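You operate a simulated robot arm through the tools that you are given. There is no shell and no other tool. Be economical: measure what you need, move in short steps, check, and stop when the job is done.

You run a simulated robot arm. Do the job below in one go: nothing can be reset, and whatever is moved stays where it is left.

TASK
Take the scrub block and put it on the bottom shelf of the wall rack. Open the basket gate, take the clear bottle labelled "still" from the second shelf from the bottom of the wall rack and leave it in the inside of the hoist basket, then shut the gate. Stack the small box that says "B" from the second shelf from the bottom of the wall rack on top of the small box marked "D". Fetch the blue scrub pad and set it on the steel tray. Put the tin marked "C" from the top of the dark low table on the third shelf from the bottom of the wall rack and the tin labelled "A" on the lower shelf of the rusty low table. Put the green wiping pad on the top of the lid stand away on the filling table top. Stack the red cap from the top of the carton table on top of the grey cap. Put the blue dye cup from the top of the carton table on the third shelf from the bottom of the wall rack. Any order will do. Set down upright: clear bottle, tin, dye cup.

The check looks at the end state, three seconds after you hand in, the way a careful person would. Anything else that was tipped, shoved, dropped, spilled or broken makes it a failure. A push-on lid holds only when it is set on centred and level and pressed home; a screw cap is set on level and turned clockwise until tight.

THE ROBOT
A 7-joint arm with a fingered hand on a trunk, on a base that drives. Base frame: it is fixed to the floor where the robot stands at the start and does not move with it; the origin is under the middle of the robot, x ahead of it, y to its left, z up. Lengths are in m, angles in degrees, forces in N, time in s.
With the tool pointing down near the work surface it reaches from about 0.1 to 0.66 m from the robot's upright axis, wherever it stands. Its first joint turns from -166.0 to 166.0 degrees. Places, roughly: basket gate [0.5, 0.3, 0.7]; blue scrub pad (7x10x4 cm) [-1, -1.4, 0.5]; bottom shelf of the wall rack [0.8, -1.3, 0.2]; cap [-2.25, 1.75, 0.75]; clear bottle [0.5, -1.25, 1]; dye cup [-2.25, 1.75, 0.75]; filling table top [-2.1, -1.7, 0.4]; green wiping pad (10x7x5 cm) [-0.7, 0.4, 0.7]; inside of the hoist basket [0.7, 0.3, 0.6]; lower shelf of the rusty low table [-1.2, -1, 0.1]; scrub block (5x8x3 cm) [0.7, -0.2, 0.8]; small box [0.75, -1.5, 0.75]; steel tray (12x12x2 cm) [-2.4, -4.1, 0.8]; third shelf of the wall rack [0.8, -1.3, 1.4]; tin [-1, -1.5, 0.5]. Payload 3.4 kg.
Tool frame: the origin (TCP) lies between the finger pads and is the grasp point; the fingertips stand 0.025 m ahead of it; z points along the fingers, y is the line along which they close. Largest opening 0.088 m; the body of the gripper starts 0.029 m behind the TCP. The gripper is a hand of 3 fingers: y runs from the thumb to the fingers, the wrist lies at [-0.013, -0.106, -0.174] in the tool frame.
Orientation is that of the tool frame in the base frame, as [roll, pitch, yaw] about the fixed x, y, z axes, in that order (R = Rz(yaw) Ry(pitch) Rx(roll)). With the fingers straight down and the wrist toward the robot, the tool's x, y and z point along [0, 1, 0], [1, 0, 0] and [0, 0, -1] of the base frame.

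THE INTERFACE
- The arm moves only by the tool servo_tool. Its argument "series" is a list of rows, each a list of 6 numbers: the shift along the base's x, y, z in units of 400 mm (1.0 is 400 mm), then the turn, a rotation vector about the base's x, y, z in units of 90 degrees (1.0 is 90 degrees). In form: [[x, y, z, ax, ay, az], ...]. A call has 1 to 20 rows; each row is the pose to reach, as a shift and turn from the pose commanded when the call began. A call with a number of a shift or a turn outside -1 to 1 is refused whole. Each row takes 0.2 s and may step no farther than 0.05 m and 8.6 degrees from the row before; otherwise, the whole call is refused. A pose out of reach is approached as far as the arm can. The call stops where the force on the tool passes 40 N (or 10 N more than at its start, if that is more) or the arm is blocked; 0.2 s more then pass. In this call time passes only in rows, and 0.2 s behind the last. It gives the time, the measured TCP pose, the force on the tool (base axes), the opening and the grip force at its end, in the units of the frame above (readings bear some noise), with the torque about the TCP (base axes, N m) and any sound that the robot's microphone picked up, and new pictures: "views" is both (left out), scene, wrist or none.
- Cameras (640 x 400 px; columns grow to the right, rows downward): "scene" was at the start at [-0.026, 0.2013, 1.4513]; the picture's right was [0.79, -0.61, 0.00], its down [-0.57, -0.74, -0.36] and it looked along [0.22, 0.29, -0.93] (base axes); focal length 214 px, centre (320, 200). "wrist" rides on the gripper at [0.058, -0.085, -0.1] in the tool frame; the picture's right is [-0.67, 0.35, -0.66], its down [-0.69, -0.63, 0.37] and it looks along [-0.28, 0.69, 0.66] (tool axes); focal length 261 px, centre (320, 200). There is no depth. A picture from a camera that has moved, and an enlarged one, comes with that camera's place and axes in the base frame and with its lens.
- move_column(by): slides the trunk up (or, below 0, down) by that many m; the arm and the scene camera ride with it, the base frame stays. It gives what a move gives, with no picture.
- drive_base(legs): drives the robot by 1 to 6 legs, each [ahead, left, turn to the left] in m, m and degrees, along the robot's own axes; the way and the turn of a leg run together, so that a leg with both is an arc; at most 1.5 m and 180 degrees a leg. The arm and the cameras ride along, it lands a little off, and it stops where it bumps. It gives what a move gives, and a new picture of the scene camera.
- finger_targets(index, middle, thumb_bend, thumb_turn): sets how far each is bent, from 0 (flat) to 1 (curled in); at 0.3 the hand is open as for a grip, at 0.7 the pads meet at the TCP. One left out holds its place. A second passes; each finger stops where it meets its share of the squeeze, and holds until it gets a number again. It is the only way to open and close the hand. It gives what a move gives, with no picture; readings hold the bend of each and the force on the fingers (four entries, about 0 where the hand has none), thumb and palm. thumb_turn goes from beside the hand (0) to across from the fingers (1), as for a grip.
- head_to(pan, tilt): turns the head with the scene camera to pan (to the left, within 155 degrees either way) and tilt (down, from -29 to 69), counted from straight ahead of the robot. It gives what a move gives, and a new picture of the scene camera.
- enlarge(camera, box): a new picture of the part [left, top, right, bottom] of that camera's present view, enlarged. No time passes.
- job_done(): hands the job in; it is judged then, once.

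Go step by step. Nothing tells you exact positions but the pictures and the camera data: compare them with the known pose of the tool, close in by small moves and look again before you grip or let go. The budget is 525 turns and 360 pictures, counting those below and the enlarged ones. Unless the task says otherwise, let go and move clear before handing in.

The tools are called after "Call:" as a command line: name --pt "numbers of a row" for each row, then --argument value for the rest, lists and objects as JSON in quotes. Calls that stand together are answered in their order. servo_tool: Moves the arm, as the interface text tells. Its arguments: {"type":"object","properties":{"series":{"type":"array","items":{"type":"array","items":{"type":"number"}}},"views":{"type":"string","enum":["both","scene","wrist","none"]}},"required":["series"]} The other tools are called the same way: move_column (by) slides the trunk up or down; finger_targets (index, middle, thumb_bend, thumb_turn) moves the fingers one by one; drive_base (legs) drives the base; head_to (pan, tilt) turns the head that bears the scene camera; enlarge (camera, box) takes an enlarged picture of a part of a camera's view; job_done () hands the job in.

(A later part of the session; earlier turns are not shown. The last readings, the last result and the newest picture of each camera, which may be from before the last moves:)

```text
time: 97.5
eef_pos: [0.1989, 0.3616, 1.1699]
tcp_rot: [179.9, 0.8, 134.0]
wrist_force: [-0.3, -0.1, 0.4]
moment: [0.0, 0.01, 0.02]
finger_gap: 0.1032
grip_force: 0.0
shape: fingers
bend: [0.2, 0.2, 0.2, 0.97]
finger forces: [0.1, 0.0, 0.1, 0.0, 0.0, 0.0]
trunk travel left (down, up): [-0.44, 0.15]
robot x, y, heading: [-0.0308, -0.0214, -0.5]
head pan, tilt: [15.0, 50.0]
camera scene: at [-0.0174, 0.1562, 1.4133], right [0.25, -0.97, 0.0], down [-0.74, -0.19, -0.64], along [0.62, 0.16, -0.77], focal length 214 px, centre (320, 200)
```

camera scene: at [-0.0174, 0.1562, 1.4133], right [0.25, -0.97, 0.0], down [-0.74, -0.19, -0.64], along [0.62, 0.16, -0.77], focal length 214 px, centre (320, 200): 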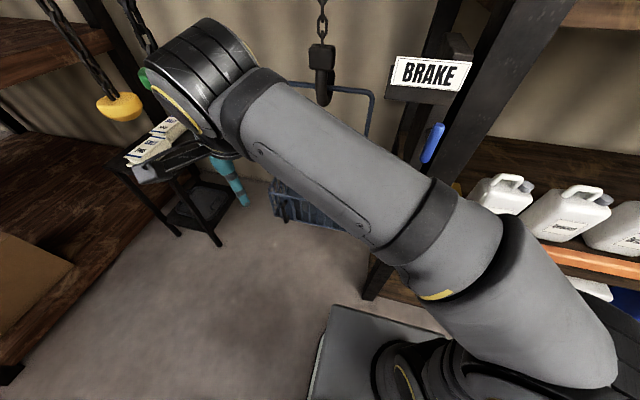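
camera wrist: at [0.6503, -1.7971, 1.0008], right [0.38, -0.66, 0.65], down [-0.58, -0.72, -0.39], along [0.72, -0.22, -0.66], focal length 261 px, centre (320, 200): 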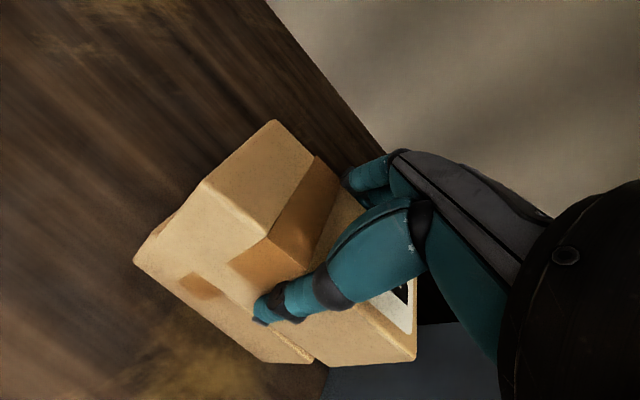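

Arm blocks the head camera; use the wrist camera.

Call:
servo_tool --pt "0 0 0 0 0 -0.09" --pt "0.02 -0.03 0 0 0 -0.18" --pt "0.05 -0.05 0 0 0 -0.27" --pt "0.1 -0.08 0 0 0 -0.36" --pt "0.15 -0.1 0 0 0 -0.45" --views "wrist"

Call:
enlarge --camera "wrist" --box '[120, 20, 400, 300]'

```text
time: 98.7
eef_pos: [0.2599, 0.3218, 1.1707]
tcp_rot: [179.9, 0.8, 93.4]
wrist_force: [-0.3, -0.4, 0.3]
moment: [0.02, 0.0, -0.01]
finger_gap: 0.1031
grip_force: 0.0
shape: fingers
bend: [0.2, 0.2, 0.2, 0.97]
finger forces: [0.1, 0.0, 0.0, 0.0, 0.0, 0.1]
trunk travel left (down, up): [-0.44, 0.15]
robot x, y, heading: [-0.0332, -0.0178, -0.4]
head pan, tilt: [15.0, 50.0]
camera wrist: at [0.1723, 0.3775, 1.2688], right [0.39, -0.64, 0.67], down [-0.59, -0.73, -0.36], along [0.71, -0.25, -0.66], focal length 261 px, centre (320, 200)
```

wrist: 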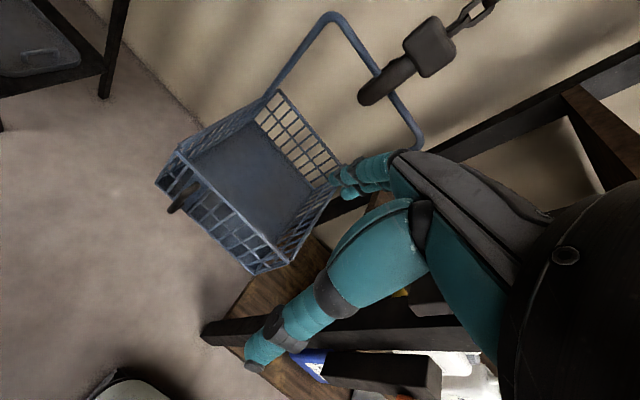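

```text
1.43 times, centred on (260, 160) of wrist
camera zoom: at [0.1723, 0.3775, 1.2688], right [0.39, -0.64, 0.67], down [-0.59, -0.73, -0.36], along [0.71, -0.25, -0.66], focal length 372 px, centre (406, 257)
```

zoom: 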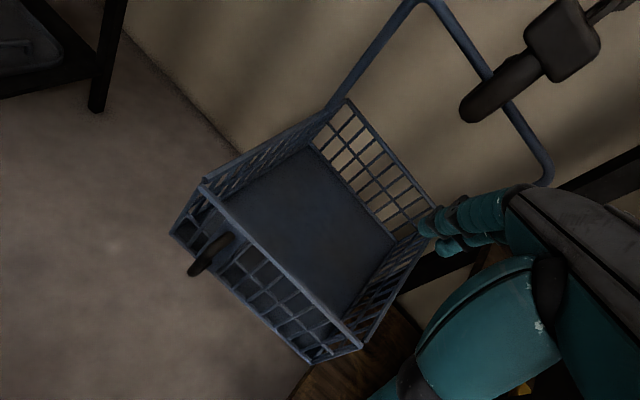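

Basket front face is at x≈0.50, y 0.155–0.51, z 0.58–0.755, with a handle near (0.45,0.43,0.70). I'll lower and rotate for a closer look.

Call:
move_column --by -0.2

Call:
servo_tool --pt "0 0 0 0 0 0.09" --pt "0 0 0 0 0 0.18" --pt "0 0 0 0 0 0.27" --views "both"

Call:
enlarge --camera "wrist" --box '[60, 60, 360, 360]'

```text
time: 100.9
eef_pos: [0.2596, 0.3219, 0.9703]
tcp_rot: [179.9, 0.8, 93.5]
wrist_force: [-0.2, 0.3, 0.8]
moment: [0.03, -0.03, -0.03]
finger_gap: 0.1033
grip_force: 0.1
shape: fingers
bend: [0.2, 0.2, 0.2, 0.97]
finger forces: [0.1, 0.0, 0.0, 0.0, 0.0, 0.0]
trunk travel left (down, up): [-0.24, 0.35]
robot x, y, heading: [-0.0355, -0.0204, -0.2]
head pan, tilt: [15.0, 50.0]
```

```text
time: 101.7
eef_pos: [0.2584, 0.3218, 0.9717]
tcp_rot: [179.9, 0.8, 117.9]
wrist_force: [0.3, 0.2, -0.6]
moment: [0.0, -0.03, 0.02]
finger_gap: 0.1031
grip_force: 0.1
shape: fingers
bend: [0.2, 0.2, 0.2, 0.97]
finger forces: [0.0, 0.0, 0.0, 0.0, 0.0, 0.0]
trunk travel left (down, up): [-0.24, 0.35]
robot x, y, heading: [-0.0302, -0.0224, -0.2]
head pan, tilt: [15.0, 50.0]
camera scene: at [-0.0174, 0.1563, 1.2133], right [0.25, -0.97, 0.0], down [-0.74, -0.19, -0.64], along [0.62, 0.16, -0.77], focal length 214 px, centre (320, 200)
camera wrist: at [0.1574, 0.3361, 1.0688], right [0.62, -0.42, 0.67], down [-0.23, -0.9, -0.36], along [0.75, 0.07, -0.66], focal length 261 px, centre (320, 200)
```

scene: 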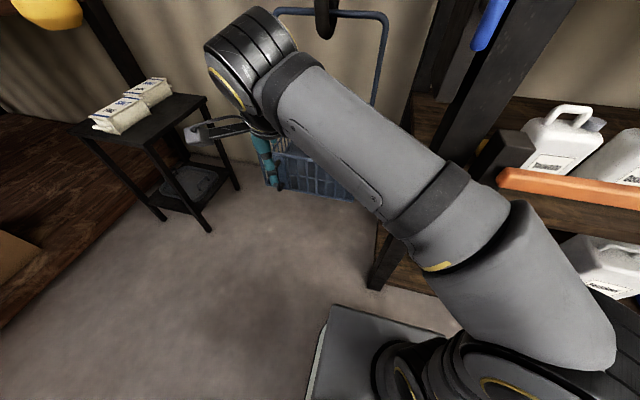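
wrist: 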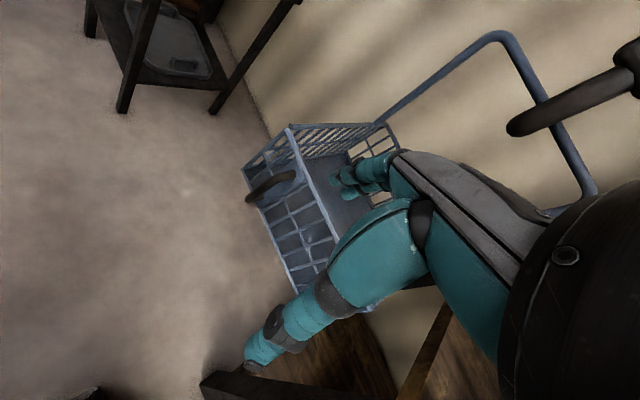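

```text
1.33 times, centred on (210, 210) of wrist
camera zoom: at [0.1574, 0.3361, 1.0688], right [0.62, -0.42, 0.67], down [-0.23, -0.9, -0.36], along [0.75, 0.07, -0.66], focal length 348 px, centre (467, 187)
```

zoom: 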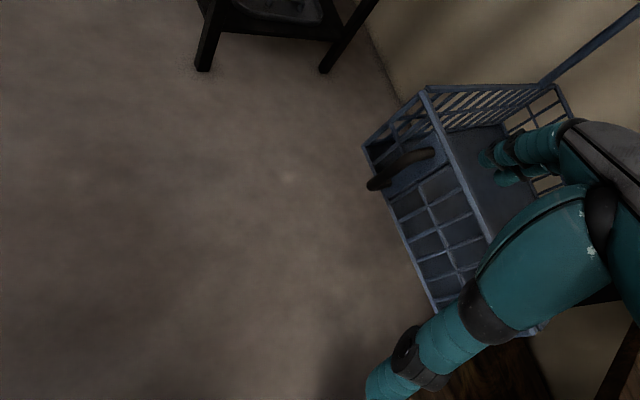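

The handle is a vertical D-bar on the gate near its left end. I'll swing the arm aside to view it with the head camera.

Call:
servo_tool --pt "-0.093 0.065 0 0 0 0.05" --pt "-0.193 0.125 0 0 0 0.1" --pt "-0.298 0.175 0 0 0 0.15" --pt "-0.408 0.213 0 0 0 0.2" --pt "-0.52 0.24 0 0 0 0.25" --views "none"

Call:
head_to --pan 15 --tilt 45

Call:
enlarge --camera "scene" --box '[220, 50, 420, 250]'

```text
time: 102.9
eef_pos: [0.0518, 0.4189, 0.9723]
tcp_rot: [179.9, 0.7, 140.3]
wrist_force: [0.0, -0.2, -0.5]
moment: [0.01, 0.0, -0.03]
finger_gap: 0.1031
grip_force: 0.0
shape: fingers
bend: [0.2, 0.2, 0.2, 0.97]
finger forces: [0.0, 0.0, 0.0, 0.0, 0.1, 0.0]
trunk travel left (down, up): [-0.24, 0.35]
robot x, y, heading: [-0.0315, -0.0212, -0.5]
head pan, tilt: [15.0, 50.0]
```

```text
time: 103.6
eef_pos: [0.0509, 0.4178, 0.972]
tcp_rot: [179.9, 0.8, 140.3]
wrist_force: [0.1, 0.1, 0.6]
moment: [-0.01, -0.02, 0.0]
finger_gap: 0.1033
grip_force: 0.0
shape: fingers
bend: [0.2, 0.2, 0.2, 0.97]
finger forces: [0.0, 0.1, 0.0, 0.0, 0.0, 0.0]
trunk travel left (down, up): [-0.24, 0.35]
robot x, y, heading: [-0.0352, -0.022, -0.2]
head pan, tilt: [15.0, 45.0]
camera scene: at [-0.0132, 0.1573, 1.2201], right [0.25, -0.97, 0.0], down [-0.68, -0.18, -0.71], along [0.68, 0.18, -0.71], focal length 214 px, centre (320, 200)
```

scene: 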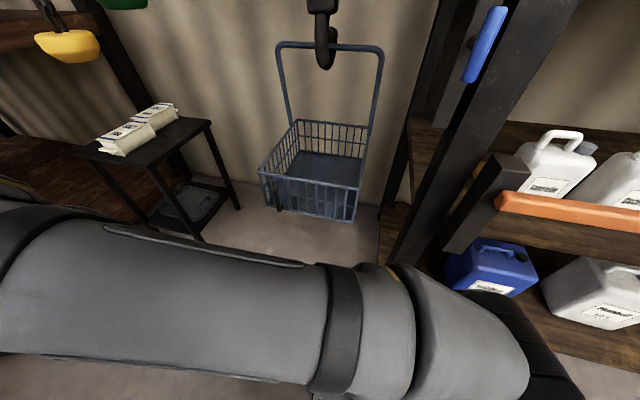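

```text
2.00 times, centred on (320, 150) of scene
camera zoom: at [-0.0132, 0.1573, 1.2201], right [0.25, -0.97, 0.0], down [-0.68, -0.18, -0.71], along [0.68, 0.18, -0.71], focal length 429 px, centre (320, 300)
```

zoom: 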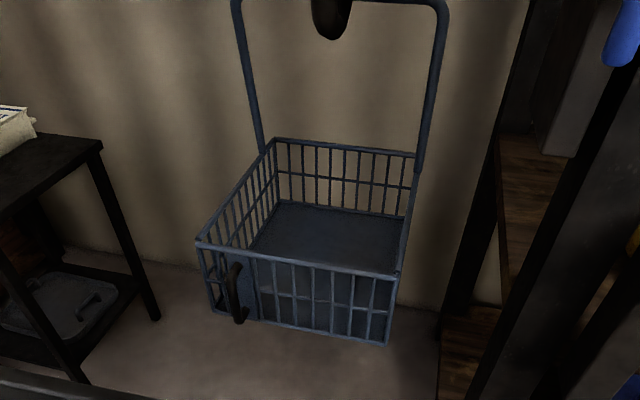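

Handle is a vertical bar at about x 0.455, y 0.43, z 0.65–0.765; hinge likely at the right edge (y 0.16). I'll position the robot left of the basket so the gate can swing open freely.

Call:
drive_base --legs '[[0.07, 0, 0], [0, 0.72, 0], [0, 0, -30]]'

Call:
head_to --pan 0 --tilt 45

```text
time: 109.6
eef_pos: [0.3353, 1.0361, 0.9711]
tcp_rot: [-180.0, 0.9, 110.2]
wrist_force: [0.3, -0.3, -0.7]
moment: [0.02, 0.0, 0.01]
finger_gap: 0.1031
grip_force: 0.2
shape: fingers
bend: [0.2, 0.2, 0.2, 0.97]
finger forces: [0.0, 0.1, 0.1, 0.0, 0.1, 0.1]
trunk travel left (down, up): [-0.24, 0.35]
robot x, y, heading: [0.0435, 0.6952, -30.6]
head pan, tilt: [15.0, 45.0]
camera scene: at [0.1496, 0.841, 1.2202], right [-0.27, -0.96, 0.0], down [-0.68, 0.19, -0.71], along [0.68, -0.19, -0.71], focal length 214 px, centre (320, 200)
```

scene: 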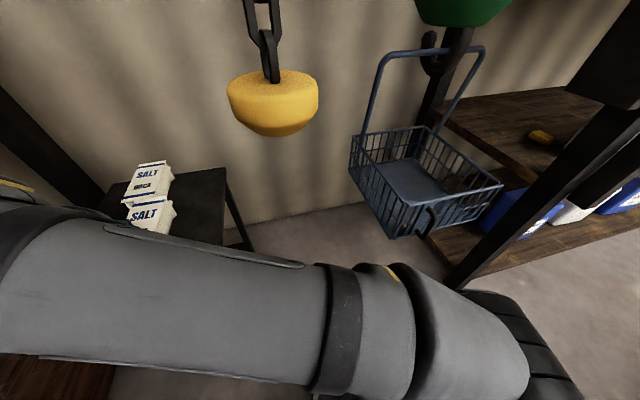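

```text
time: 110.3
eef_pos: [0.336, 1.0352, 0.9725]
tcp_rot: [179.8, 0.8, 110.2]
wrist_force: [0.1, 0.4, -0.2]
moment: [-0.04, 0.01, -0.03]
finger_gap: 0.103
grip_force: 0.2
shape: fingers
bend: [0.2, 0.2, 0.2, 0.97]
finger forces: [0.1, 0.0, 0.0, 0.0, 0.0, 0.0]
trunk travel left (down, up): [-0.24, 0.35]
robot x, y, heading: [0.0444, 0.6977, -30.9]
head pan, tilt: [0.0, 45.0]
camera scene: at [0.1413, 0.8215, 1.2202], right [-0.51, -0.86, 0.0], down [-0.61, 0.36, -0.71], along [0.61, -0.36, -0.71], focal length 214 px, centre (320, 200)
```

scene: 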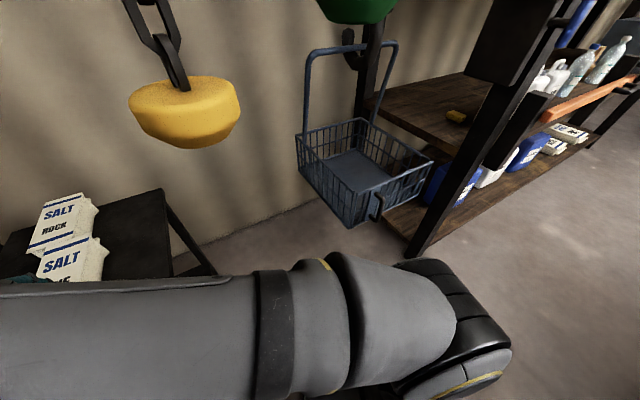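

Note the hanging yellow (0.41,0.83,z1.12) and green (0.40,0.62,z1.2) pull knobs — I'll keep the arm below them. Lower the column and back up a little.

Call:
drive_base --legs '[[-0.15, 0, 0]]'

Call:
move_column --by -0.2

```text
time: 111.7
eef_pos: [0.2069, 1.1109, 0.9719]
tcp_rot: [179.9, 0.8, 110.4]
wrist_force: [-0.3, -0.1, 0.7]
moment: [-0.02, 0.0, 0.01]
finger_gap: 0.1029
grip_force: 0.1
shape: fingers
bend: [0.2, 0.2, 0.2, 0.97]
finger forces: [0.0, 0.0, 0.0, 0.0, 0.2, 0.0]
trunk travel left (down, up): [-0.24, 0.35]
robot x, y, heading: [-0.0867, 0.7739, -30.4]
head pan, tilt: [0.0, 45.0]
camera scene: at [0.0126, 0.897, 1.2202], right [-0.5, -0.86, 0.0], down [-0.61, 0.36, -0.71], along [0.61, -0.36, -0.71], focal length 214 px, centre (320, 200)
```

scene: 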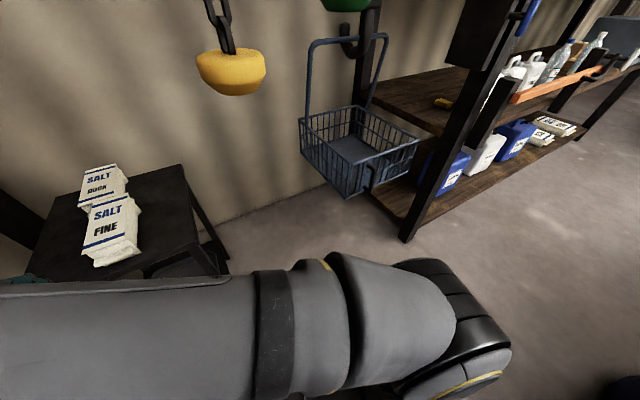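

```text
time: 113.9
eef_pos: [0.2061, 1.1112, 0.7707]
tcp_rot: [179.8, 0.9, 110.4]
wrist_force: [-1.3, 0.6, -0.2]
moment: [0.02, -0.01, -0.03]
finger_gap: 0.1033
grip_force: 0.1
shape: fingers
bend: [0.2, 0.2, 0.2, 0.97]
finger forces: [0.0, 0.0, 0.0, 0.1, 0.0, 0.0]
trunk travel left (down, up): [-0.04, 0.55]
robot x, y, heading: [-0.0835, 0.774, -30.2]
head pan, tilt: [0.0, 45.0]
```

Call:
servo_tool --pt "0.081 -0.0775 0 0 0 -0.037" --pt "0.154 -0.163 0 0 0 -0.074" --pt "0.2175 -0.2545 0 0 0 -0.111" --pt "0.2715 -0.352 0 0 0 -0.148" --pt "0.316 -0.456 0 0 0 -0.185" --pt "0.349 -0.562 0 0 0 -0.222" --pt "0.372 -0.672 0 0 0 -0.259" --pt "0.3835 -0.783 0 0 0 -0.296" --pt "0.384 -0.895 0 0 0 -0.333" --views "scene"

```text
time: 115.9
eef_pos: [0.3602, 0.7521, 0.771]
tcp_rot: [179.9, 0.8, 80.4]
wrist_force: [1.0, -0.1, -0.5]
moment: [0.03, 0.01, 0.01]
finger_gap: 0.1029
grip_force: 0.1
shape: fingers
bend: [0.2, 0.2, 0.2, 0.97]
finger forces: [0.0, 0.0, 0.0, 0.0, 0.0, 0.0]
trunk travel left (down, up): [-0.04, 0.55]
robot x, y, heading: [-0.0841, 0.7703, -30.1]
head pan, tilt: [0.0, 45.0]
camera scene: at [0.0124, 0.8971, 1.0202], right [-0.5, -0.86, 0.0], down [-0.61, 0.36, -0.71], along [0.61, -0.36, -0.71], focal length 214 px, centre (320, 200)
```

scene: 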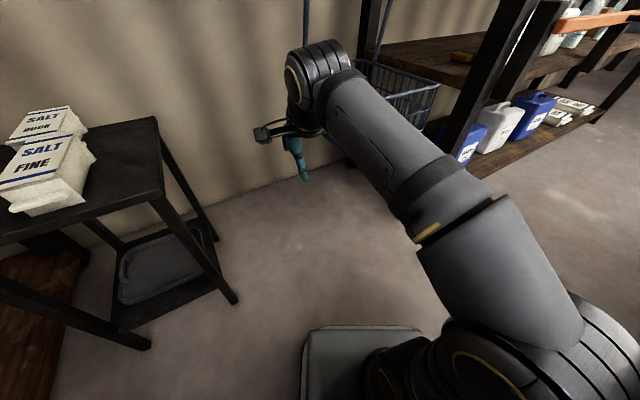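

Now reorient the hand to point forward horizontally (thumb on the right side).

Call:
servo_tool --pt "0 0 0 -0.059 -0.042 0.051" --pt "0 0 0 -0.118 -0.084 0.103" --pt "0 0 0 -0.178 -0.126 0.154" --pt "0 0 0 -0.237 -0.168 0.205" --pt "0 0 0 -0.296 -0.21 0.257" --pt "0 0 0 -0.355 -0.252 0.308" --pt "0 0 0 -0.414 -0.294 0.359" --pt "0 0 0 -0.474 -0.337 0.411" --pt "0 0 0 -0.533 -0.379 0.462" --pt "0 0 0 -0.592 -0.421 0.513" --pt "0 0 0 -0.651 -0.463 0.565" --pt "0 0 0 -0.71 -0.505 0.616" --pt "0 0 0 -0.77 -0.547 0.667" --pt "0 0 0 -0.829 -0.589 0.719" --pt "0 0 0 -0.888 -0.631 0.77" --views "both"

```text
time: 119.1
eef_pos: [0.3598, 0.7536, 0.7704]
tcp_rot: [-11.9, 89.2, -21.3]
wrist_force: [-0.1, -0.6, -0.7]
moment: [-0.01, 0.0, -0.01]
finger_gap: 0.1031
grip_force: 0.0
shape: fingers
bend: [0.2, 0.2, 0.2, 0.97]
finger forces: [0.0, 0.0, 0.0, 0.0, 0.0, 0.0]
trunk travel left (down, up): [-0.04, 0.55]
robot x, y, heading: [-0.0851, 0.771, -30.3]
head pan, tilt: [0.0, 45.0]
camera scene: at [0.0124, 0.8971, 1.0202], right [-0.5, -0.86, 0.0], down [-0.61, 0.36, -0.71], along [0.61, -0.36, -0.71], focal length 214 px, centre (320, 200)
camera wrist: at [0.2503, 0.6872, 0.7112], right [-0.6, 0.45, 0.66], down [0.25, -0.68, 0.69], along [0.76, 0.58, 0.29], focal length 261 px, centre (320, 200)
```

scene: 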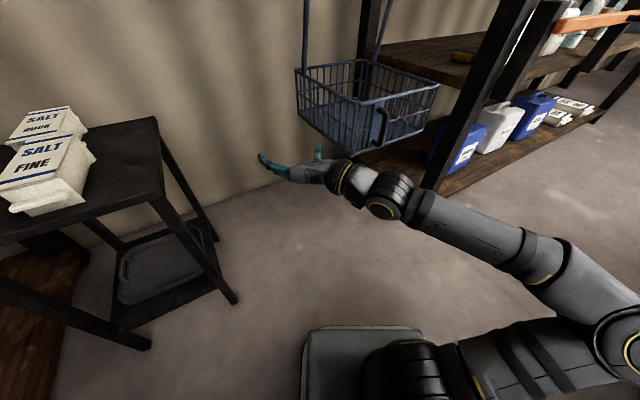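
wrist: 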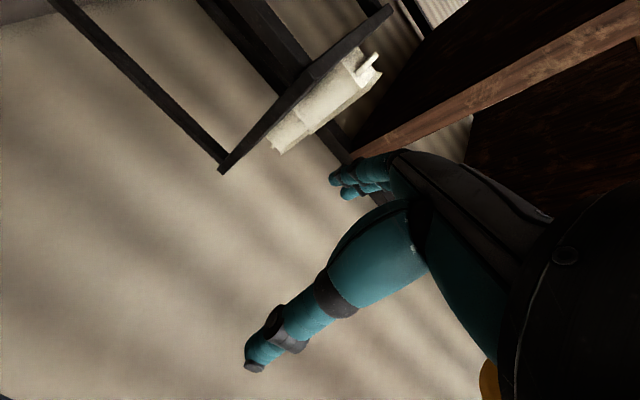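

The horizontal hand pose works. Moving in front of the handle.

Call:
servo_tool --pt "0 -0.1 -0.02 0 0 0" --pt "0 -0.2 -0.04 0 0 0" --pt "0 -0.3 -0.06 0 0 0" --pt "0 -0.4 -0.08 0 0 0" --pt "0 -0.5 -0.1 0 0 0" --pt "0 -0.6 -0.12 0 0 0" --pt "-0.02 -0.7 -0.14 0 0 0" --pt "-0.02 -0.809 -0.163 0 0 0" --views "both"

Call:
enlarge --camera "scene" --box '[280, 40, 460, 220]'

```text
time: 120.9
eef_pos: [0.3525, 0.4287, 0.7077]
tcp_rot: [-8.8, 89.1, -18.2]
wrist_force: [0.0, 0.2, -0.3]
moment: [-0.01, 0.0, 0.03]
finger_gap: 0.1034
grip_force: 0.0
shape: fingers
bend: [0.2, 0.2, 0.2, 0.97]
finger forces: [0.1, 0.0, 0.0, 0.0, 0.0, 0.0]
trunk travel left (down, up): [-0.04, 0.55]
robot x, y, heading: [-0.0847, 0.7754, -30.3]
head pan, tilt: [0.0, 45.0]
camera scene: at [0.0124, 0.8971, 1.0202], right [-0.5, -0.86, 0.0], down [-0.61, 0.36, -0.71], along [0.61, -0.36, -0.71], focal length 214 px, centre (320, 200)
camera wrist: at [0.2426, 0.3626, 0.6471], right [-0.6, 0.45, 0.66], down [0.25, -0.68, 0.69], along [0.76, 0.58, 0.29], focal length 261 px, centre (320, 200)
```

scene: 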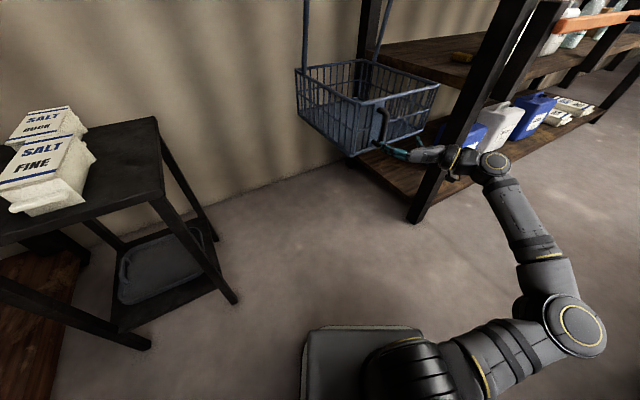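
wrist: 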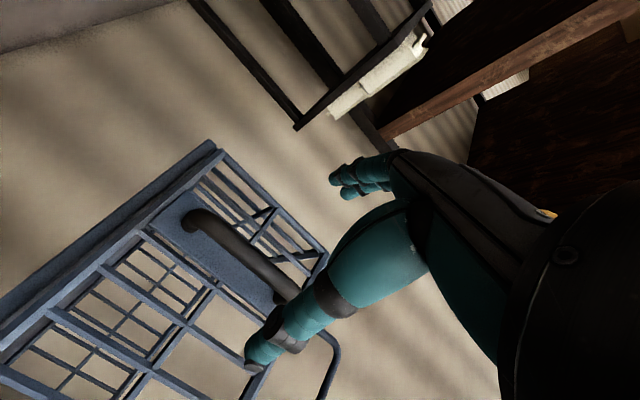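

```text
2.22 times, centred on (370, 130) of scene
camera zoom: at [0.0124, 0.8971, 1.0202], right [-0.5, -0.86, 0.0], down [-0.61, 0.36, -0.71], along [0.61, -0.36, -0.71], focal length 477 px, centre (209, 356)
```

zoom: 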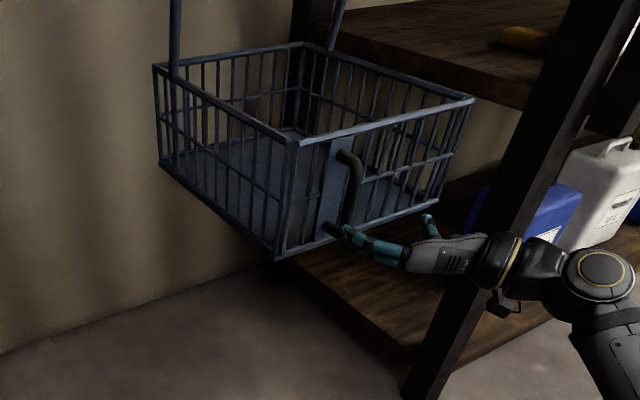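

The handle bar lies right between finger and thumb directions, around (0.45,0.427,0.70). Advancing.

Call:
servo_tool --pt "0.08 0 -0.01 0 0 0" --pt "0.16 0 -0.015 0 0 0" --pt "0.235 -0.003 -0.015 0 0 0" --views "both"

Call:
enlarge --camera "scene" --box '[320, 60, 440, 180]'

```text
time: 121.7
eef_pos: [0.4458, 0.4283, 0.7002]
tcp_rot: [0.8, 89.1, -8.7]
wrist_force: [-4.2, -1.3, 0.4]
moment: [-0.06, -0.01, 0.24]
finger_gap: 0.103
grip_force: 2.6
shape: fingers
bend: [0.2, 0.2, 0.2, 0.97]
finger forces: [0.0, 4.3, 0.0, 0.1, 0.0, 0.0]
trunk travel left (down, up): [-0.04, 0.55]
robot x, y, heading: [-0.0842, 0.7718, -30.3]
head pan, tilt: [0.0, 45.0]
camera scene: at [0.0121, 0.8969, 1.0202], right [-0.51, -0.86, 0.0], down [-0.61, 0.36, -0.71], along [0.61, -0.36, -0.71], focal length 214 px, centre (320, 200)
camera wrist: at [0.3355, 0.3623, 0.6405], right [-0.6, 0.45, 0.66], down [0.25, -0.68, 0.69], along [0.76, 0.58, 0.29], focal length 261 px, centre (320, 200)
```

scene: 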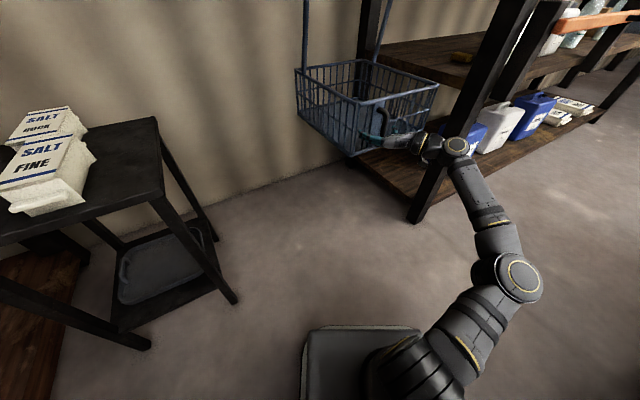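
wrist: 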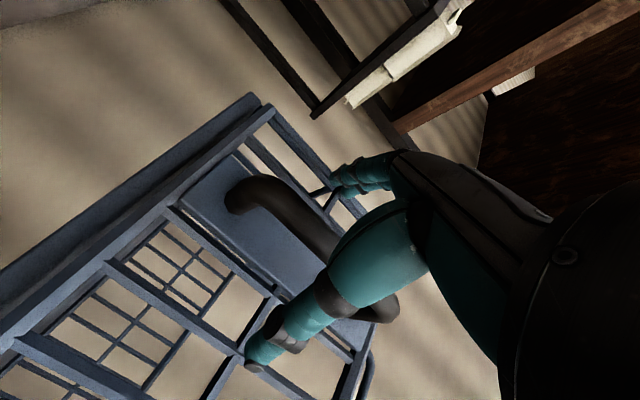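

```text
3.33 times, centred on (380, 120) of scene
camera zoom: at [0.0121, 0.8969, 1.0202], right [-0.51, -0.86, 0.0], down [-0.61, 0.36, -0.71], along [0.61, -0.36, -0.71], focal length 715 px, centre (120, 467)
```

zoom: 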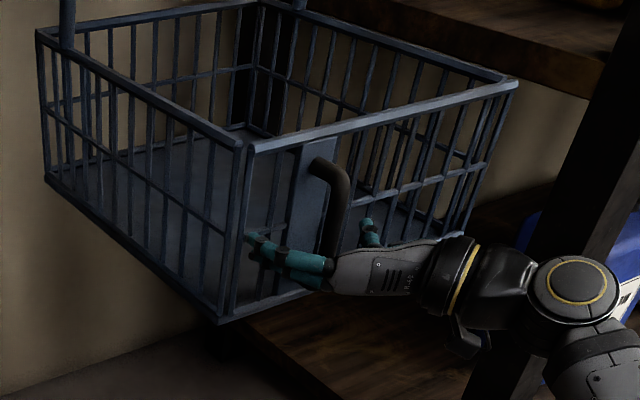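

The bar is between fingers and thumb. Closing on it.

Call:
finger_targets --index 0.7 --middle 0.7 --thumb_bend 0.7

Call:
enlarge --camera "scene" --box '[320, 60, 440, 180]'

```text
time: 122.7
eef_pos: [0.445, 0.4286, 0.702]
tcp_rot: [-6.0, 89.1, -15.6]
wrist_force: [-18.0, 0.8, -0.7]
moment: [-0.15, -0.11, 1.2]
finger_gap: 0.003
grip_force: 12.0
shape: fingers
bend: [0.7, 0.29, 0.67, 0.97]
finger forces: [0.1, 19.7, 0.0, 0.1, 4.1, 0.1]
trunk travel left (down, up): [-0.04, 0.55]
robot x, y, heading: [-0.0912, 0.7736, -30.2]
head pan, tilt: [0.0, 45.0]
```

```text
3.33 times, centred on (380, 120) of scene
camera zoom: at [0.011, 0.897, 1.0203], right [-0.51, -0.86, 0.0], down [-0.61, 0.36, -0.71], along [0.61, -0.36, -0.71], focal length 715 px, centre (120, 467)
```

zoom: 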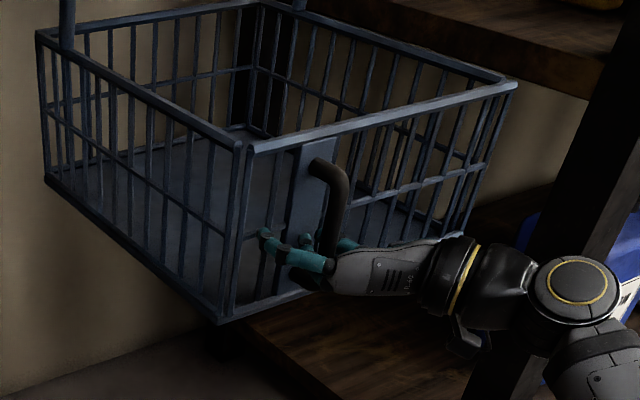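

Try a small pull to see whether the gate follows.

Call:
servo_tool --pt "-0.04 0 0 0 0 0" --pt "-0.08 0 0 0 0 0" --views "both"

Call:
enlarge --camera "scene" --box '[320, 60, 440, 180]'

```text
time: 123.3
eef_pos: [0.4148, 0.427, 0.6998]
tcp_rot: [1.8, 89.2, -7.7]
wrist_force: [3.0, -9.4, 1.7]
moment: [-0.03, 0.0, 0.06]
finger_gap: 0.0069
grip_force: 4.8
shape: fingers
bend: [0.7, 0.38, 0.64, 0.97]
finger forces: [0.0, 0.9, 0.0, 0.0, 7.9, 0.0]
trunk travel left (down, up): [-0.04, 0.55]
robot x, y, heading: [-0.0855, 0.7736, -30.4]
head pan, tilt: [0.0, 45.0]
camera scene: at [0.0129, 0.8962, 1.0203], right [-0.5, -0.86, 0.0], down [-0.61, 0.36, -0.71], along [0.61, -0.36, -0.71], focal length 214 px, centre (320, 200)
camera wrist: at [0.3045, 0.3615, 0.6396], right [-0.6, 0.46, 0.66], down [0.25, -0.68, 0.69], along [0.76, 0.58, 0.29], focal length 261 px, centre (320, 200)
```

scene: 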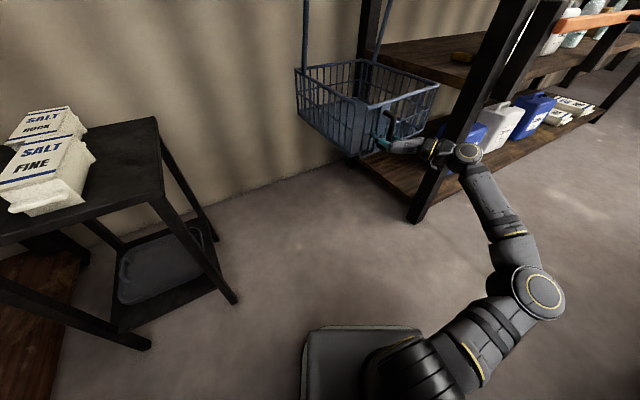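
wrist: 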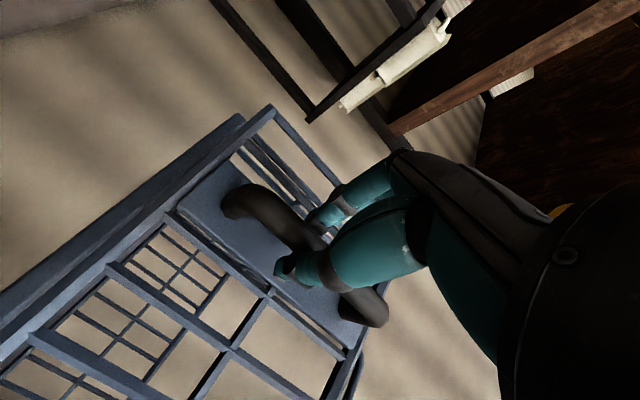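

```text
3.33 times, centred on (380, 120) of scene
camera zoom: at [0.0129, 0.8962, 1.0203], right [-0.5, -0.86, 0.0], down [-0.61, 0.36, -0.71], along [0.61, -0.36, -0.71], focal length 715 px, centre (120, 467)
```

zoom: 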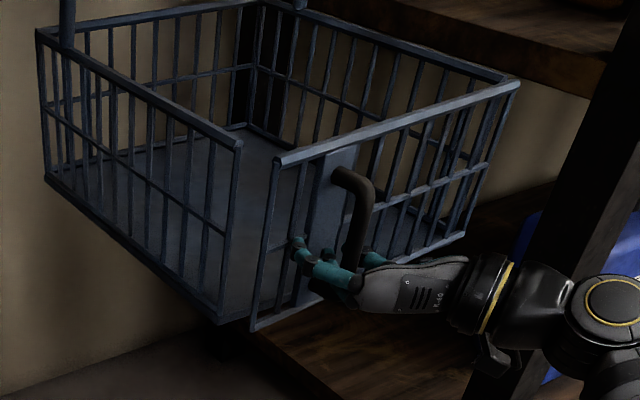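

The gate swings out, hinged on the right. Continuing along the arc.

Call:
servo_tool --pt "-0.061 -0.023 0 0 0 0.03" --pt "-0.124 -0.055 0 0 0 0.06" --pt "-0.184 -0.094 0 0 0 0.09" --pt "-0.239 -0.138 0 0 0 0.13" --pt "-0.29 -0.188 0 0 0 0.16" --pt "-0.335 -0.243 0 0 0 0.2" --pt "-0.3735 -0.302 0 0 0 0.23" --views "scene"

Call:
enlarge --camera "scene" --box '[280, 60, 480, 220]'

```text
time: 124.9
eef_pos: [0.2775, 0.3396, 0.6978]
tcp_rot: [-12.9, 89.1, -3.6]
wrist_force: [1.5, -1.3, 2.7]
moment: [0.05, -0.02, -0.02]
finger_gap: 0.0034
grip_force: 2.9
shape: fingers
bend: [0.68, 0.39, 0.67, 0.98]
finger forces: [1.8, 1.5, 0.0, 0.1, 2.5, 0.0]
out of reach, approached as far as the arm can: row 6, 7
trunk travel left (down, up): [-0.04, 0.55]
robot x, y, heading: [-0.0839, 0.7731, -30.2]
head pan, tilt: [0.0, 45.0]
camera scene: at [0.0125, 0.8969, 1.0202], right [-0.5, -0.86, 0.0], down [-0.61, 0.36, -0.71], along [0.61, -0.36, -0.71], focal length 214 px, centre (320, 200)
```

scene: 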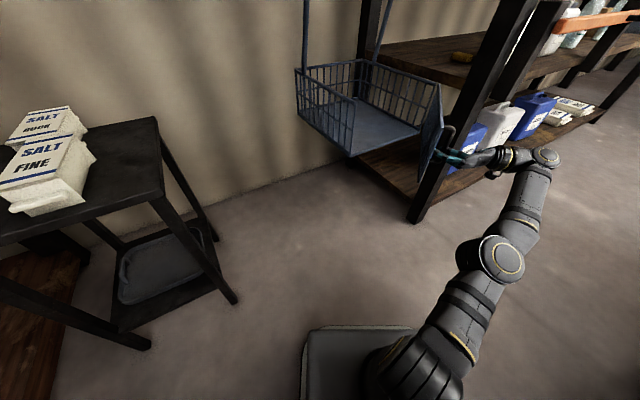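

```text
2.50 times, centred on (380, 140) of scene
camera zoom: at [0.0125, 0.8969, 1.0202], right [-0.5, -0.86, 0.0], down [-0.61, 0.36, -0.71], along [0.61, -0.36, -0.71], focal length 536 px, centre (170, 350)
```

zoom: 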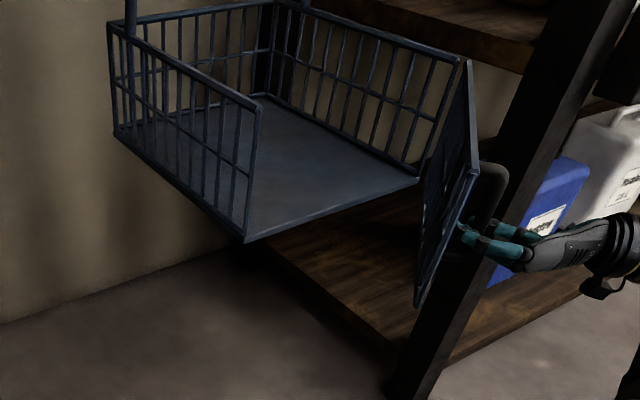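

Gate is about 50° open. I'll release the handle and push it further open from inside.

Call:
finger_targets --index 0.2 --middle 0.2 --thumb_bend 0.2

Call:
servo_tool --pt "-0.08 -0.015 0 0 0 0" --pt "-0.17 -0.02 0 0 0 0" --pt "-0.27 -0.02 0 0 0 0" --pt "-0.35 -0.02 0 0 0 -0.05" --views "scene"

```text
time: 125.9
eef_pos: [0.2773, 0.338, 0.6951]
tcp_rot: [-11.5, 89.1, -2.3]
wrist_force: [-0.4, -0.3, 0.7]
moment: [0.01, 0.03, -0.04]
finger_gap: 0.103
grip_force: 0.1
shape: fingers
bend: [0.2, 0.2, 0.2, 0.98]
finger forces: [0.1, 0.0, 0.1, 0.0, 0.0, 0.1]
trunk travel left (down, up): [-0.04, 0.55]
robot x, y, heading: [-0.0865, 0.771, -30.1]
head pan, tilt: [0.0, 45.0]
```

```text
time: 126.9
eef_pos: [0.1368, 0.3311, 0.6966]
tcp_rot: [-9.6, 89.2, -2.8]
wrist_force: [-0.2, 0.1, 0.8]
moment: [-0.03, 0.01, -0.02]
finger_gap: 0.1032
grip_force: 0.1
shape: fingers
bend: [0.2, 0.2, 0.2, 0.98]
finger forces: [0.0, 0.1, 0.1, 0.1, 0.0, 0.0]
out of reach, approached as far as the arm can: row 1, 3
trunk travel left (down, up): [-0.04, 0.55]
robot x, y, heading: [-0.0886, 0.7742, -30.4]
head pan, tilt: [0.0, 45.0]
camera scene: at [0.0126, 0.8969, 1.0202], right [-0.5, -0.86, 0.0], down [-0.61, 0.36, -0.71], along [0.61, -0.36, -0.71], focal length 214 px, centre (320, 200)
```

scene: 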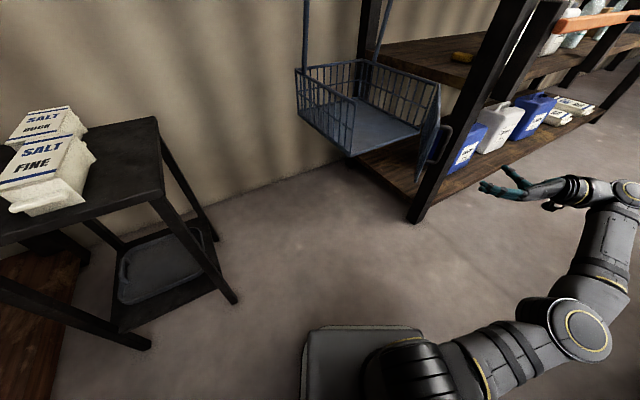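

Gate stays put. Reorienting the hand to point down while moving to the left side of the gate.

Call:
servo_tool --pt "0 0.04 0.03 0.045 0.057 -0.051" --pt "0 0.08 0.05 0.09 0.114 -0.103" --pt "0 0.12 0.08 0.135 0.171 -0.154" --pt "0 0.16 0.1 0.18 0.228 -0.205" --pt "0 0.2 0.12 0.225 0.285 -0.257" --pt "0 0.24 0.15 0.27 0.342 -0.308" --pt "0 0.28 0.17 0.315 0.399 -0.359" --pt "0 0.32 0.19 0.359 0.456 -0.411" --pt "0 0.36 0.21 0.404 0.513 -0.462" --pt "0 0.4 0.23 0.449 0.57 -0.513" --pt "0 0.44 0.25 0.494 0.627 -0.565" --pt "0 0.48 0.27 0.539 0.684 -0.616" --pt "0 0.52 0.29 0.584 0.741 -0.667" --pt "0 0.56 0.31 0.629 0.798 -0.719" --pt "0 0.6 0.33 0.674 0.855 -0.77" --views "scene"

```text
time: 130.1
eef_pos: [0.1375, 0.5697, 0.8279]
tcp_rot: [-179.9, 0.7, 96.8]
wrist_force: [0.7, 1.1, -0.6]
moment: [0.0, -0.02, 0.05]
finger_gap: 0.1034
grip_force: 0.0
shape: fingers
bend: [0.2, 0.2, 0.2, 0.98]
finger forces: [0.1, 0.0, 0.1, 0.1, 0.1, 0.1]
trunk travel left (down, up): [-0.04, 0.55]
robot x, y, heading: [-0.0872, 0.7744, -30.4]
head pan, tilt: [0.0, 45.0]
camera scene: at [0.0123, 0.8969, 1.0202], right [-0.5, -0.86, 0.0], down [-0.61, 0.36, -0.71], along [0.61, -0.36, -0.71], focal length 214 px, centre (320, 200)
```

scene: 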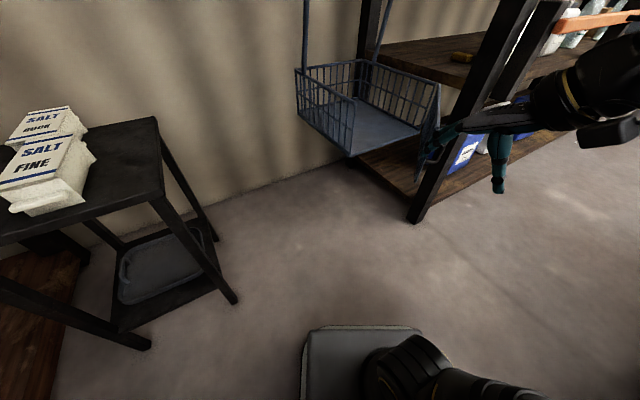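

Closing the hand to make a pusher and driving forward a little for reach.

Call:
finger_targets --index 0.6 --middle 0.6 --thumb_bend 0.6

Call:
servo_tool --pt "0 0 0.05 0 0 0" --views "none"

Call:
drive_base --legs '[[0.13, 0, 0]]'

```text
time: 131.1
eef_pos: [0.1377, 0.5699, 0.8279]
tcp_rot: [-180.0, 0.7, 96.8]
wrist_force: [0.6, -0.2, -0.4]
moment: [0.01, -0.01, -0.02]
finger_gap: 0.0204
grip_force: 0.0
shape: fingers
bend: [0.6, 0.6, 0.6, 0.98]
finger forces: [0.0, 0.1, 0.1, 0.0, 0.1, 0.0]
trunk travel left (down, up): [-0.04, 0.55]
robot x, y, heading: [-0.0836, 0.774, -30.1]
head pan, tilt: [0.0, 45.0]
```

```text
time: 131.5
eef_pos: [0.137, 0.569, 0.8488]
tcp_rot: [-179.8, 0.8, 96.9]
wrist_force: [-0.5, -0.7, 0.5]
moment: [0.03, -0.03, 0.01]
finger_gap: 0.0203
grip_force: 0.0
shape: fingers
bend: [0.6, 0.6, 0.6, 0.98]
finger forces: [0.0, 0.1, 0.1, 0.1, 0.0, 0.0]
trunk travel left (down, up): [-0.04, 0.55]
robot x, y, heading: [-0.0817, 0.7697, -30.3]
head pan, tilt: [0.0, 45.0]
```

```text
time: 132.8
eef_pos: [0.2499, 0.5043, 0.8483]
tcp_rot: [180.0, 0.9, 96.9]
wrist_force: [-0.1, 0.4, 0.6]
moment: [0.01, 0.02, 0.04]
finger_gap: 0.0201
grip_force: 0.0
shape: fingers
bend: [0.6, 0.6, 0.6, 0.98]
finger forces: [0.0, 0.0, 0.1, 0.1, 0.1, 0.1]
trunk travel left (down, up): [-0.04, 0.55]
robot x, y, heading: [0.0268, 0.7049, -30.0]
head pan, tilt: [0.0, 45.0]
camera scene: at [0.1249, 0.8314, 1.0202], right [-0.5, -0.86, 0.0], down [-0.61, 0.36, -0.71], along [0.61, -0.36, -0.71], focal length 214 px, centre (320, 200)
```

scene: 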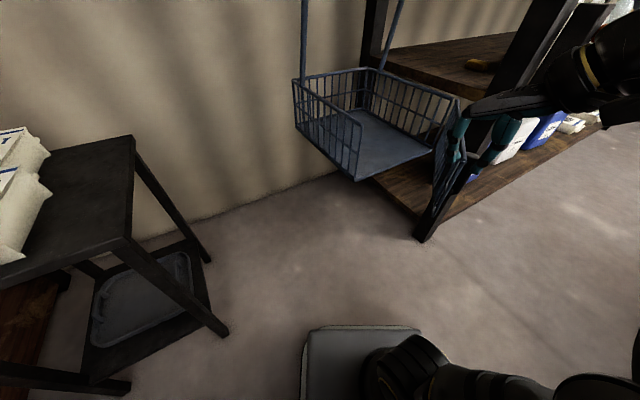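

Call:
servo_tool --pt "0.0875 -0.05 0 0 0 0" --pt "0.175 -0.1 0 0 0 0" --pt "0.2625 -0.155 0 0 0 0" --pt "0.35 -0.21 0 0 0 0" --pt "0.35 -0.21 -0.1 0 0 0" --pt "0.35 -0.21 -0.2 0 0 0" --pt "0.35 -0.21 -0.3 0 0 0" --pt "0.35 -0.21 -0.36 0 0 0" --views "scene"

```text
time: 134.6
eef_pos: [0.3891, 0.4197, 0.7044]
tcp_rot: [180.0, 0.9, 96.9]
wrist_force: [-0.3, -0.5, 0.4]
moment: [-0.01, -0.03, -0.02]
finger_gap: 0.0198
grip_force: 0.0
shape: fingers
bend: [0.6, 0.6, 0.6, 0.98]
finger forces: [0.1, 0.1, 0.0, 0.0, 0.0, 0.0]
trunk travel left (down, up): [-0.04, 0.55]
robot x, y, heading: [0.024, 0.7038, -30.0]
head pan, tilt: [0.0, 45.0]
camera scene: at [0.1249, 0.8313, 1.0202], right [-0.5, -0.86, 0.0], down [-0.61, 0.36, -0.71], along [0.61, -0.36, -0.71], focal length 214 px, centre (320, 200)
```

scene: 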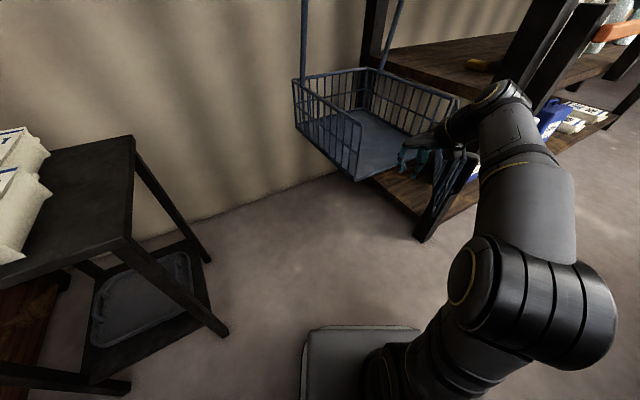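

Pushing the gate further open.

Call:
servo_tool --pt "-0.035 -0.1125 0 0 0 0" --pt "-0.0675 -0.225 0 0 0 0" --pt "-0.0975 -0.325 0 0 0 0" --pt "-0.1275 -0.425 0 0 0 0" --pt "-0.1575 -0.525 0 0 0 0" --pt "-0.1875 -0.6125 0 0 0 0" --pt "-0.2225 -0.675 0 0 0 0" --views "both"

```text
time: 136.2
eef_pos: [0.2999, 0.2194, 0.6853]
tcp_rot: [-180.0, 0.8, 96.9]
wrist_force: [0.1, -0.5, -0.5]
moment: [-0.03, -0.01, 0.0]
finger_gap: 0.0203
grip_force: 0.0
shape: fingers
bend: [0.6, 0.6, 0.6, 0.98]
finger forces: [0.0, 0.1, 0.1, 0.1, 0.0, 0.0]
out of reach, approached as far as the arm can: row 5, 6, 7
trunk travel left (down, up): [-0.04, 0.55]
robot x, y, heading: [0.0272, 0.7036, -30.1]
head pan, tilt: [0.0, 45.0]
camera scene: at [0.1249, 0.8313, 1.0202], right [-0.5, -0.86, 0.0], down [-0.61, 0.36, -0.71], along [0.61, -0.36, -0.71], focal length 214 px, centre (320, 200)
camera wrist: at [0.2092, 0.2694, 0.7824], right [0.43, -0.61, 0.67], down [-0.54, -0.76, -0.36], along [0.72, -0.21, -0.66], focal length 261 px, centre (320, 200)
```

scene: 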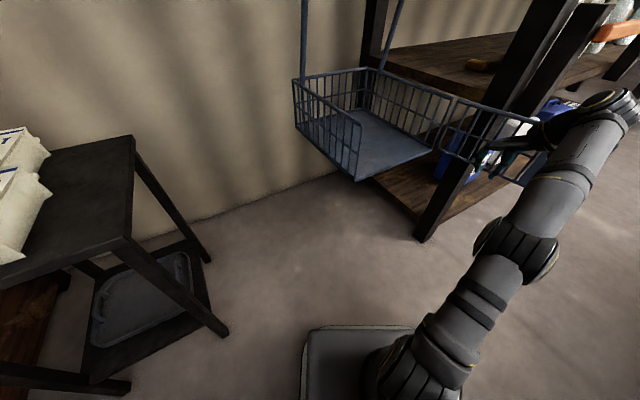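
wrist: 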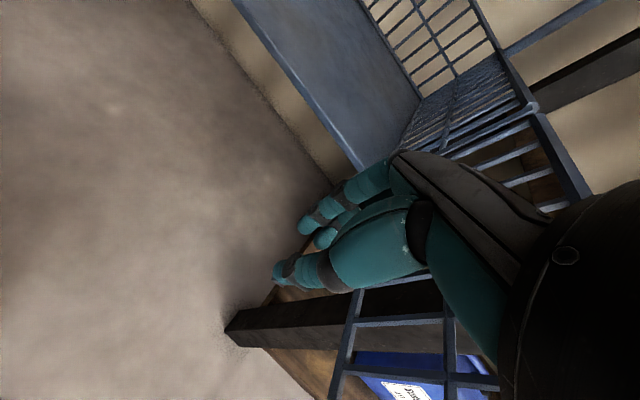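

Gate is now ~85° open, clear of the opening. Raise, back off and turn to go get the bottle.

Call:
move_column --by 0.16

Call:
drive_base --legs '[[-0.2, 0, 0]]'

Call:
servo_tool --pt "0.03 0.1 0 0 0 0.02" --pt "0.06 0.2 0 0 0 0.02" --pt "0.09 0.3 0 0 0 0.02" --pt "0.11 0.4 0 0 0 0.0" --pt "0.13 0.5 0.03 0 0 -0.05" --pt "0.15 0.6 0.05 0 0 -0.1" --pt "0.2 0.65 0.08 0 0 -0.15" --views "scene"

```text
time: 138.0
eef_pos: [0.2995, 0.219, 0.8455]
tcp_rot: [-180.0, 0.9, 96.7]
wrist_force: [0.6, -0.1, 0.7]
moment: [-0.01, 0.0, 0.0]
finger_gap: 0.0201
grip_force: 0.0
shape: fingers
bend: [0.6, 0.6, 0.6, 0.98]
finger forces: [0.1, 0.0, 0.0, 0.0, 0.1, 0.0]
trunk travel left (down, up): [-0.2, 0.39]
robot x, y, heading: [0.0262, 0.7086, -30.4]
head pan, tilt: [0.0, 45.0]
```

```text
time: 139.6
eef_pos: [0.1275, 0.3195, 0.8437]
tcp_rot: [-179.9, 0.8, 96.9]
wrist_force: [0.1, -0.4, -0.2]
moment: [-0.01, -0.04, 0.0]
finger_gap: 0.0204
grip_force: 0.1
shape: fingers
bend: [0.6, 0.6, 0.6, 0.98]
finger forces: [0.1, 0.0, 0.0, 0.0, 0.0, 0.0]
trunk travel left (down, up): [-0.2, 0.39]
robot x, y, heading: [-0.1478, 0.8079, -30.3]
head pan, tilt: [0.0, 45.0]
camera scene: at [-0.0472, 0.9316, 1.1802], right [-0.5, -0.86, 0.0], down [-0.61, 0.36, -0.71], along [0.61, -0.36, -0.71], focal length 214 px, centre (320, 200)
```

scene: 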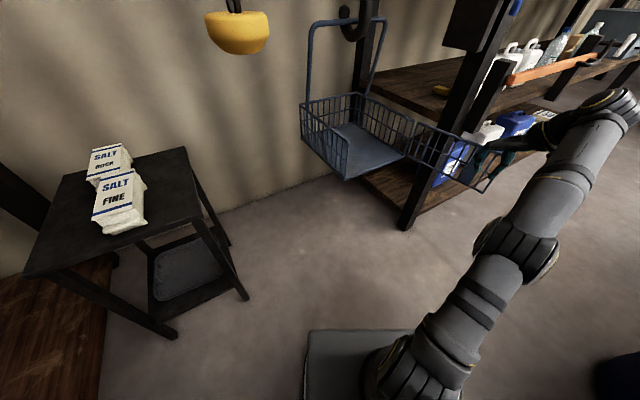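

```text
time: 141.2
eef_pos: [0.2079, 0.5806, 0.8763]
tcp_rot: [180.0, 0.7, 83.4]
wrist_force: [0.1, -0.3, -0.3]
moment: [0.0, 0.03, 0.0]
finger_gap: 0.02
grip_force: 0.1
shape: fingers
bend: [0.6, 0.6, 0.6, 0.98]
finger forces: [0.0, 0.1, 0.0, 0.1, 0.1, 0.1]
trunk travel left (down, up): [-0.2, 0.39]
robot x, y, heading: [-0.1469, 0.8079, -29.9]
head pan, tilt: [0.0, 45.0]
camera scene: at [-0.0474, 0.9317, 1.1802], right [-0.5, -0.86, 0.0], down [-0.61, 0.36, -0.71], along [0.61, -0.36, -0.71], focal length 214 px, centre (320, 200)
```

scene: 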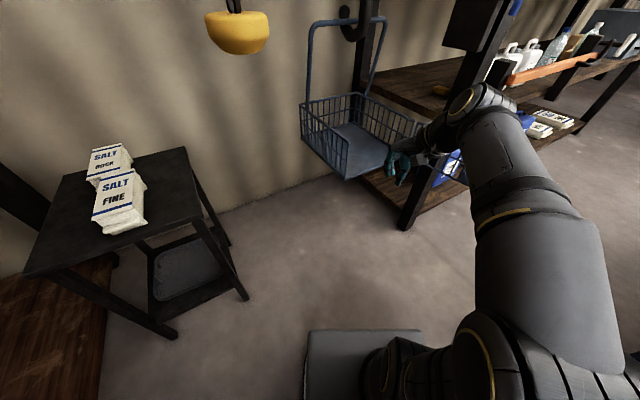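

Call:
drive_base --legs '[[0, 0, -60], [1.0, 0, 0], [0.65, 0, 0]]'

```text
time: 152.2
eef_pos: [-0.1749, -1.2646, 0.8756]
tcp_rot: [179.9, 0.9, 23.3]
wrist_force: [0.9, 0.4, -0.2]
moment: [0.0, 0.02, -0.03]
finger_gap: 0.0202
grip_force: 0.0
shape: fingers
bend: [0.6, 0.6, 0.6, 0.98]
finger forces: [0.0, 0.0, 0.1, 0.0, 0.0, 0.1]
trunk travel left (down, up): [-0.2, 0.39]
robot x, y, heading: [-0.157, -0.8456, -90.4]
head pan, tilt: [0.0, 45.0]
camera scene: at [0.0033, -0.8684, 1.1802], right [-1.0, 0.01, 0.0], down [0.0, 0.71, -0.71], along [0.0, -0.71, -0.71], focal length 214 px, centre (320, 200)
```

scene: 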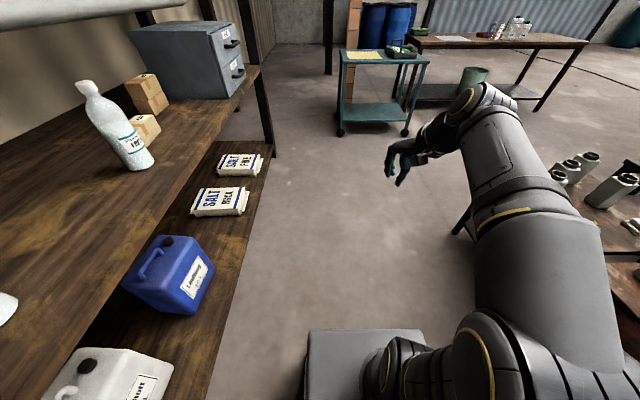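

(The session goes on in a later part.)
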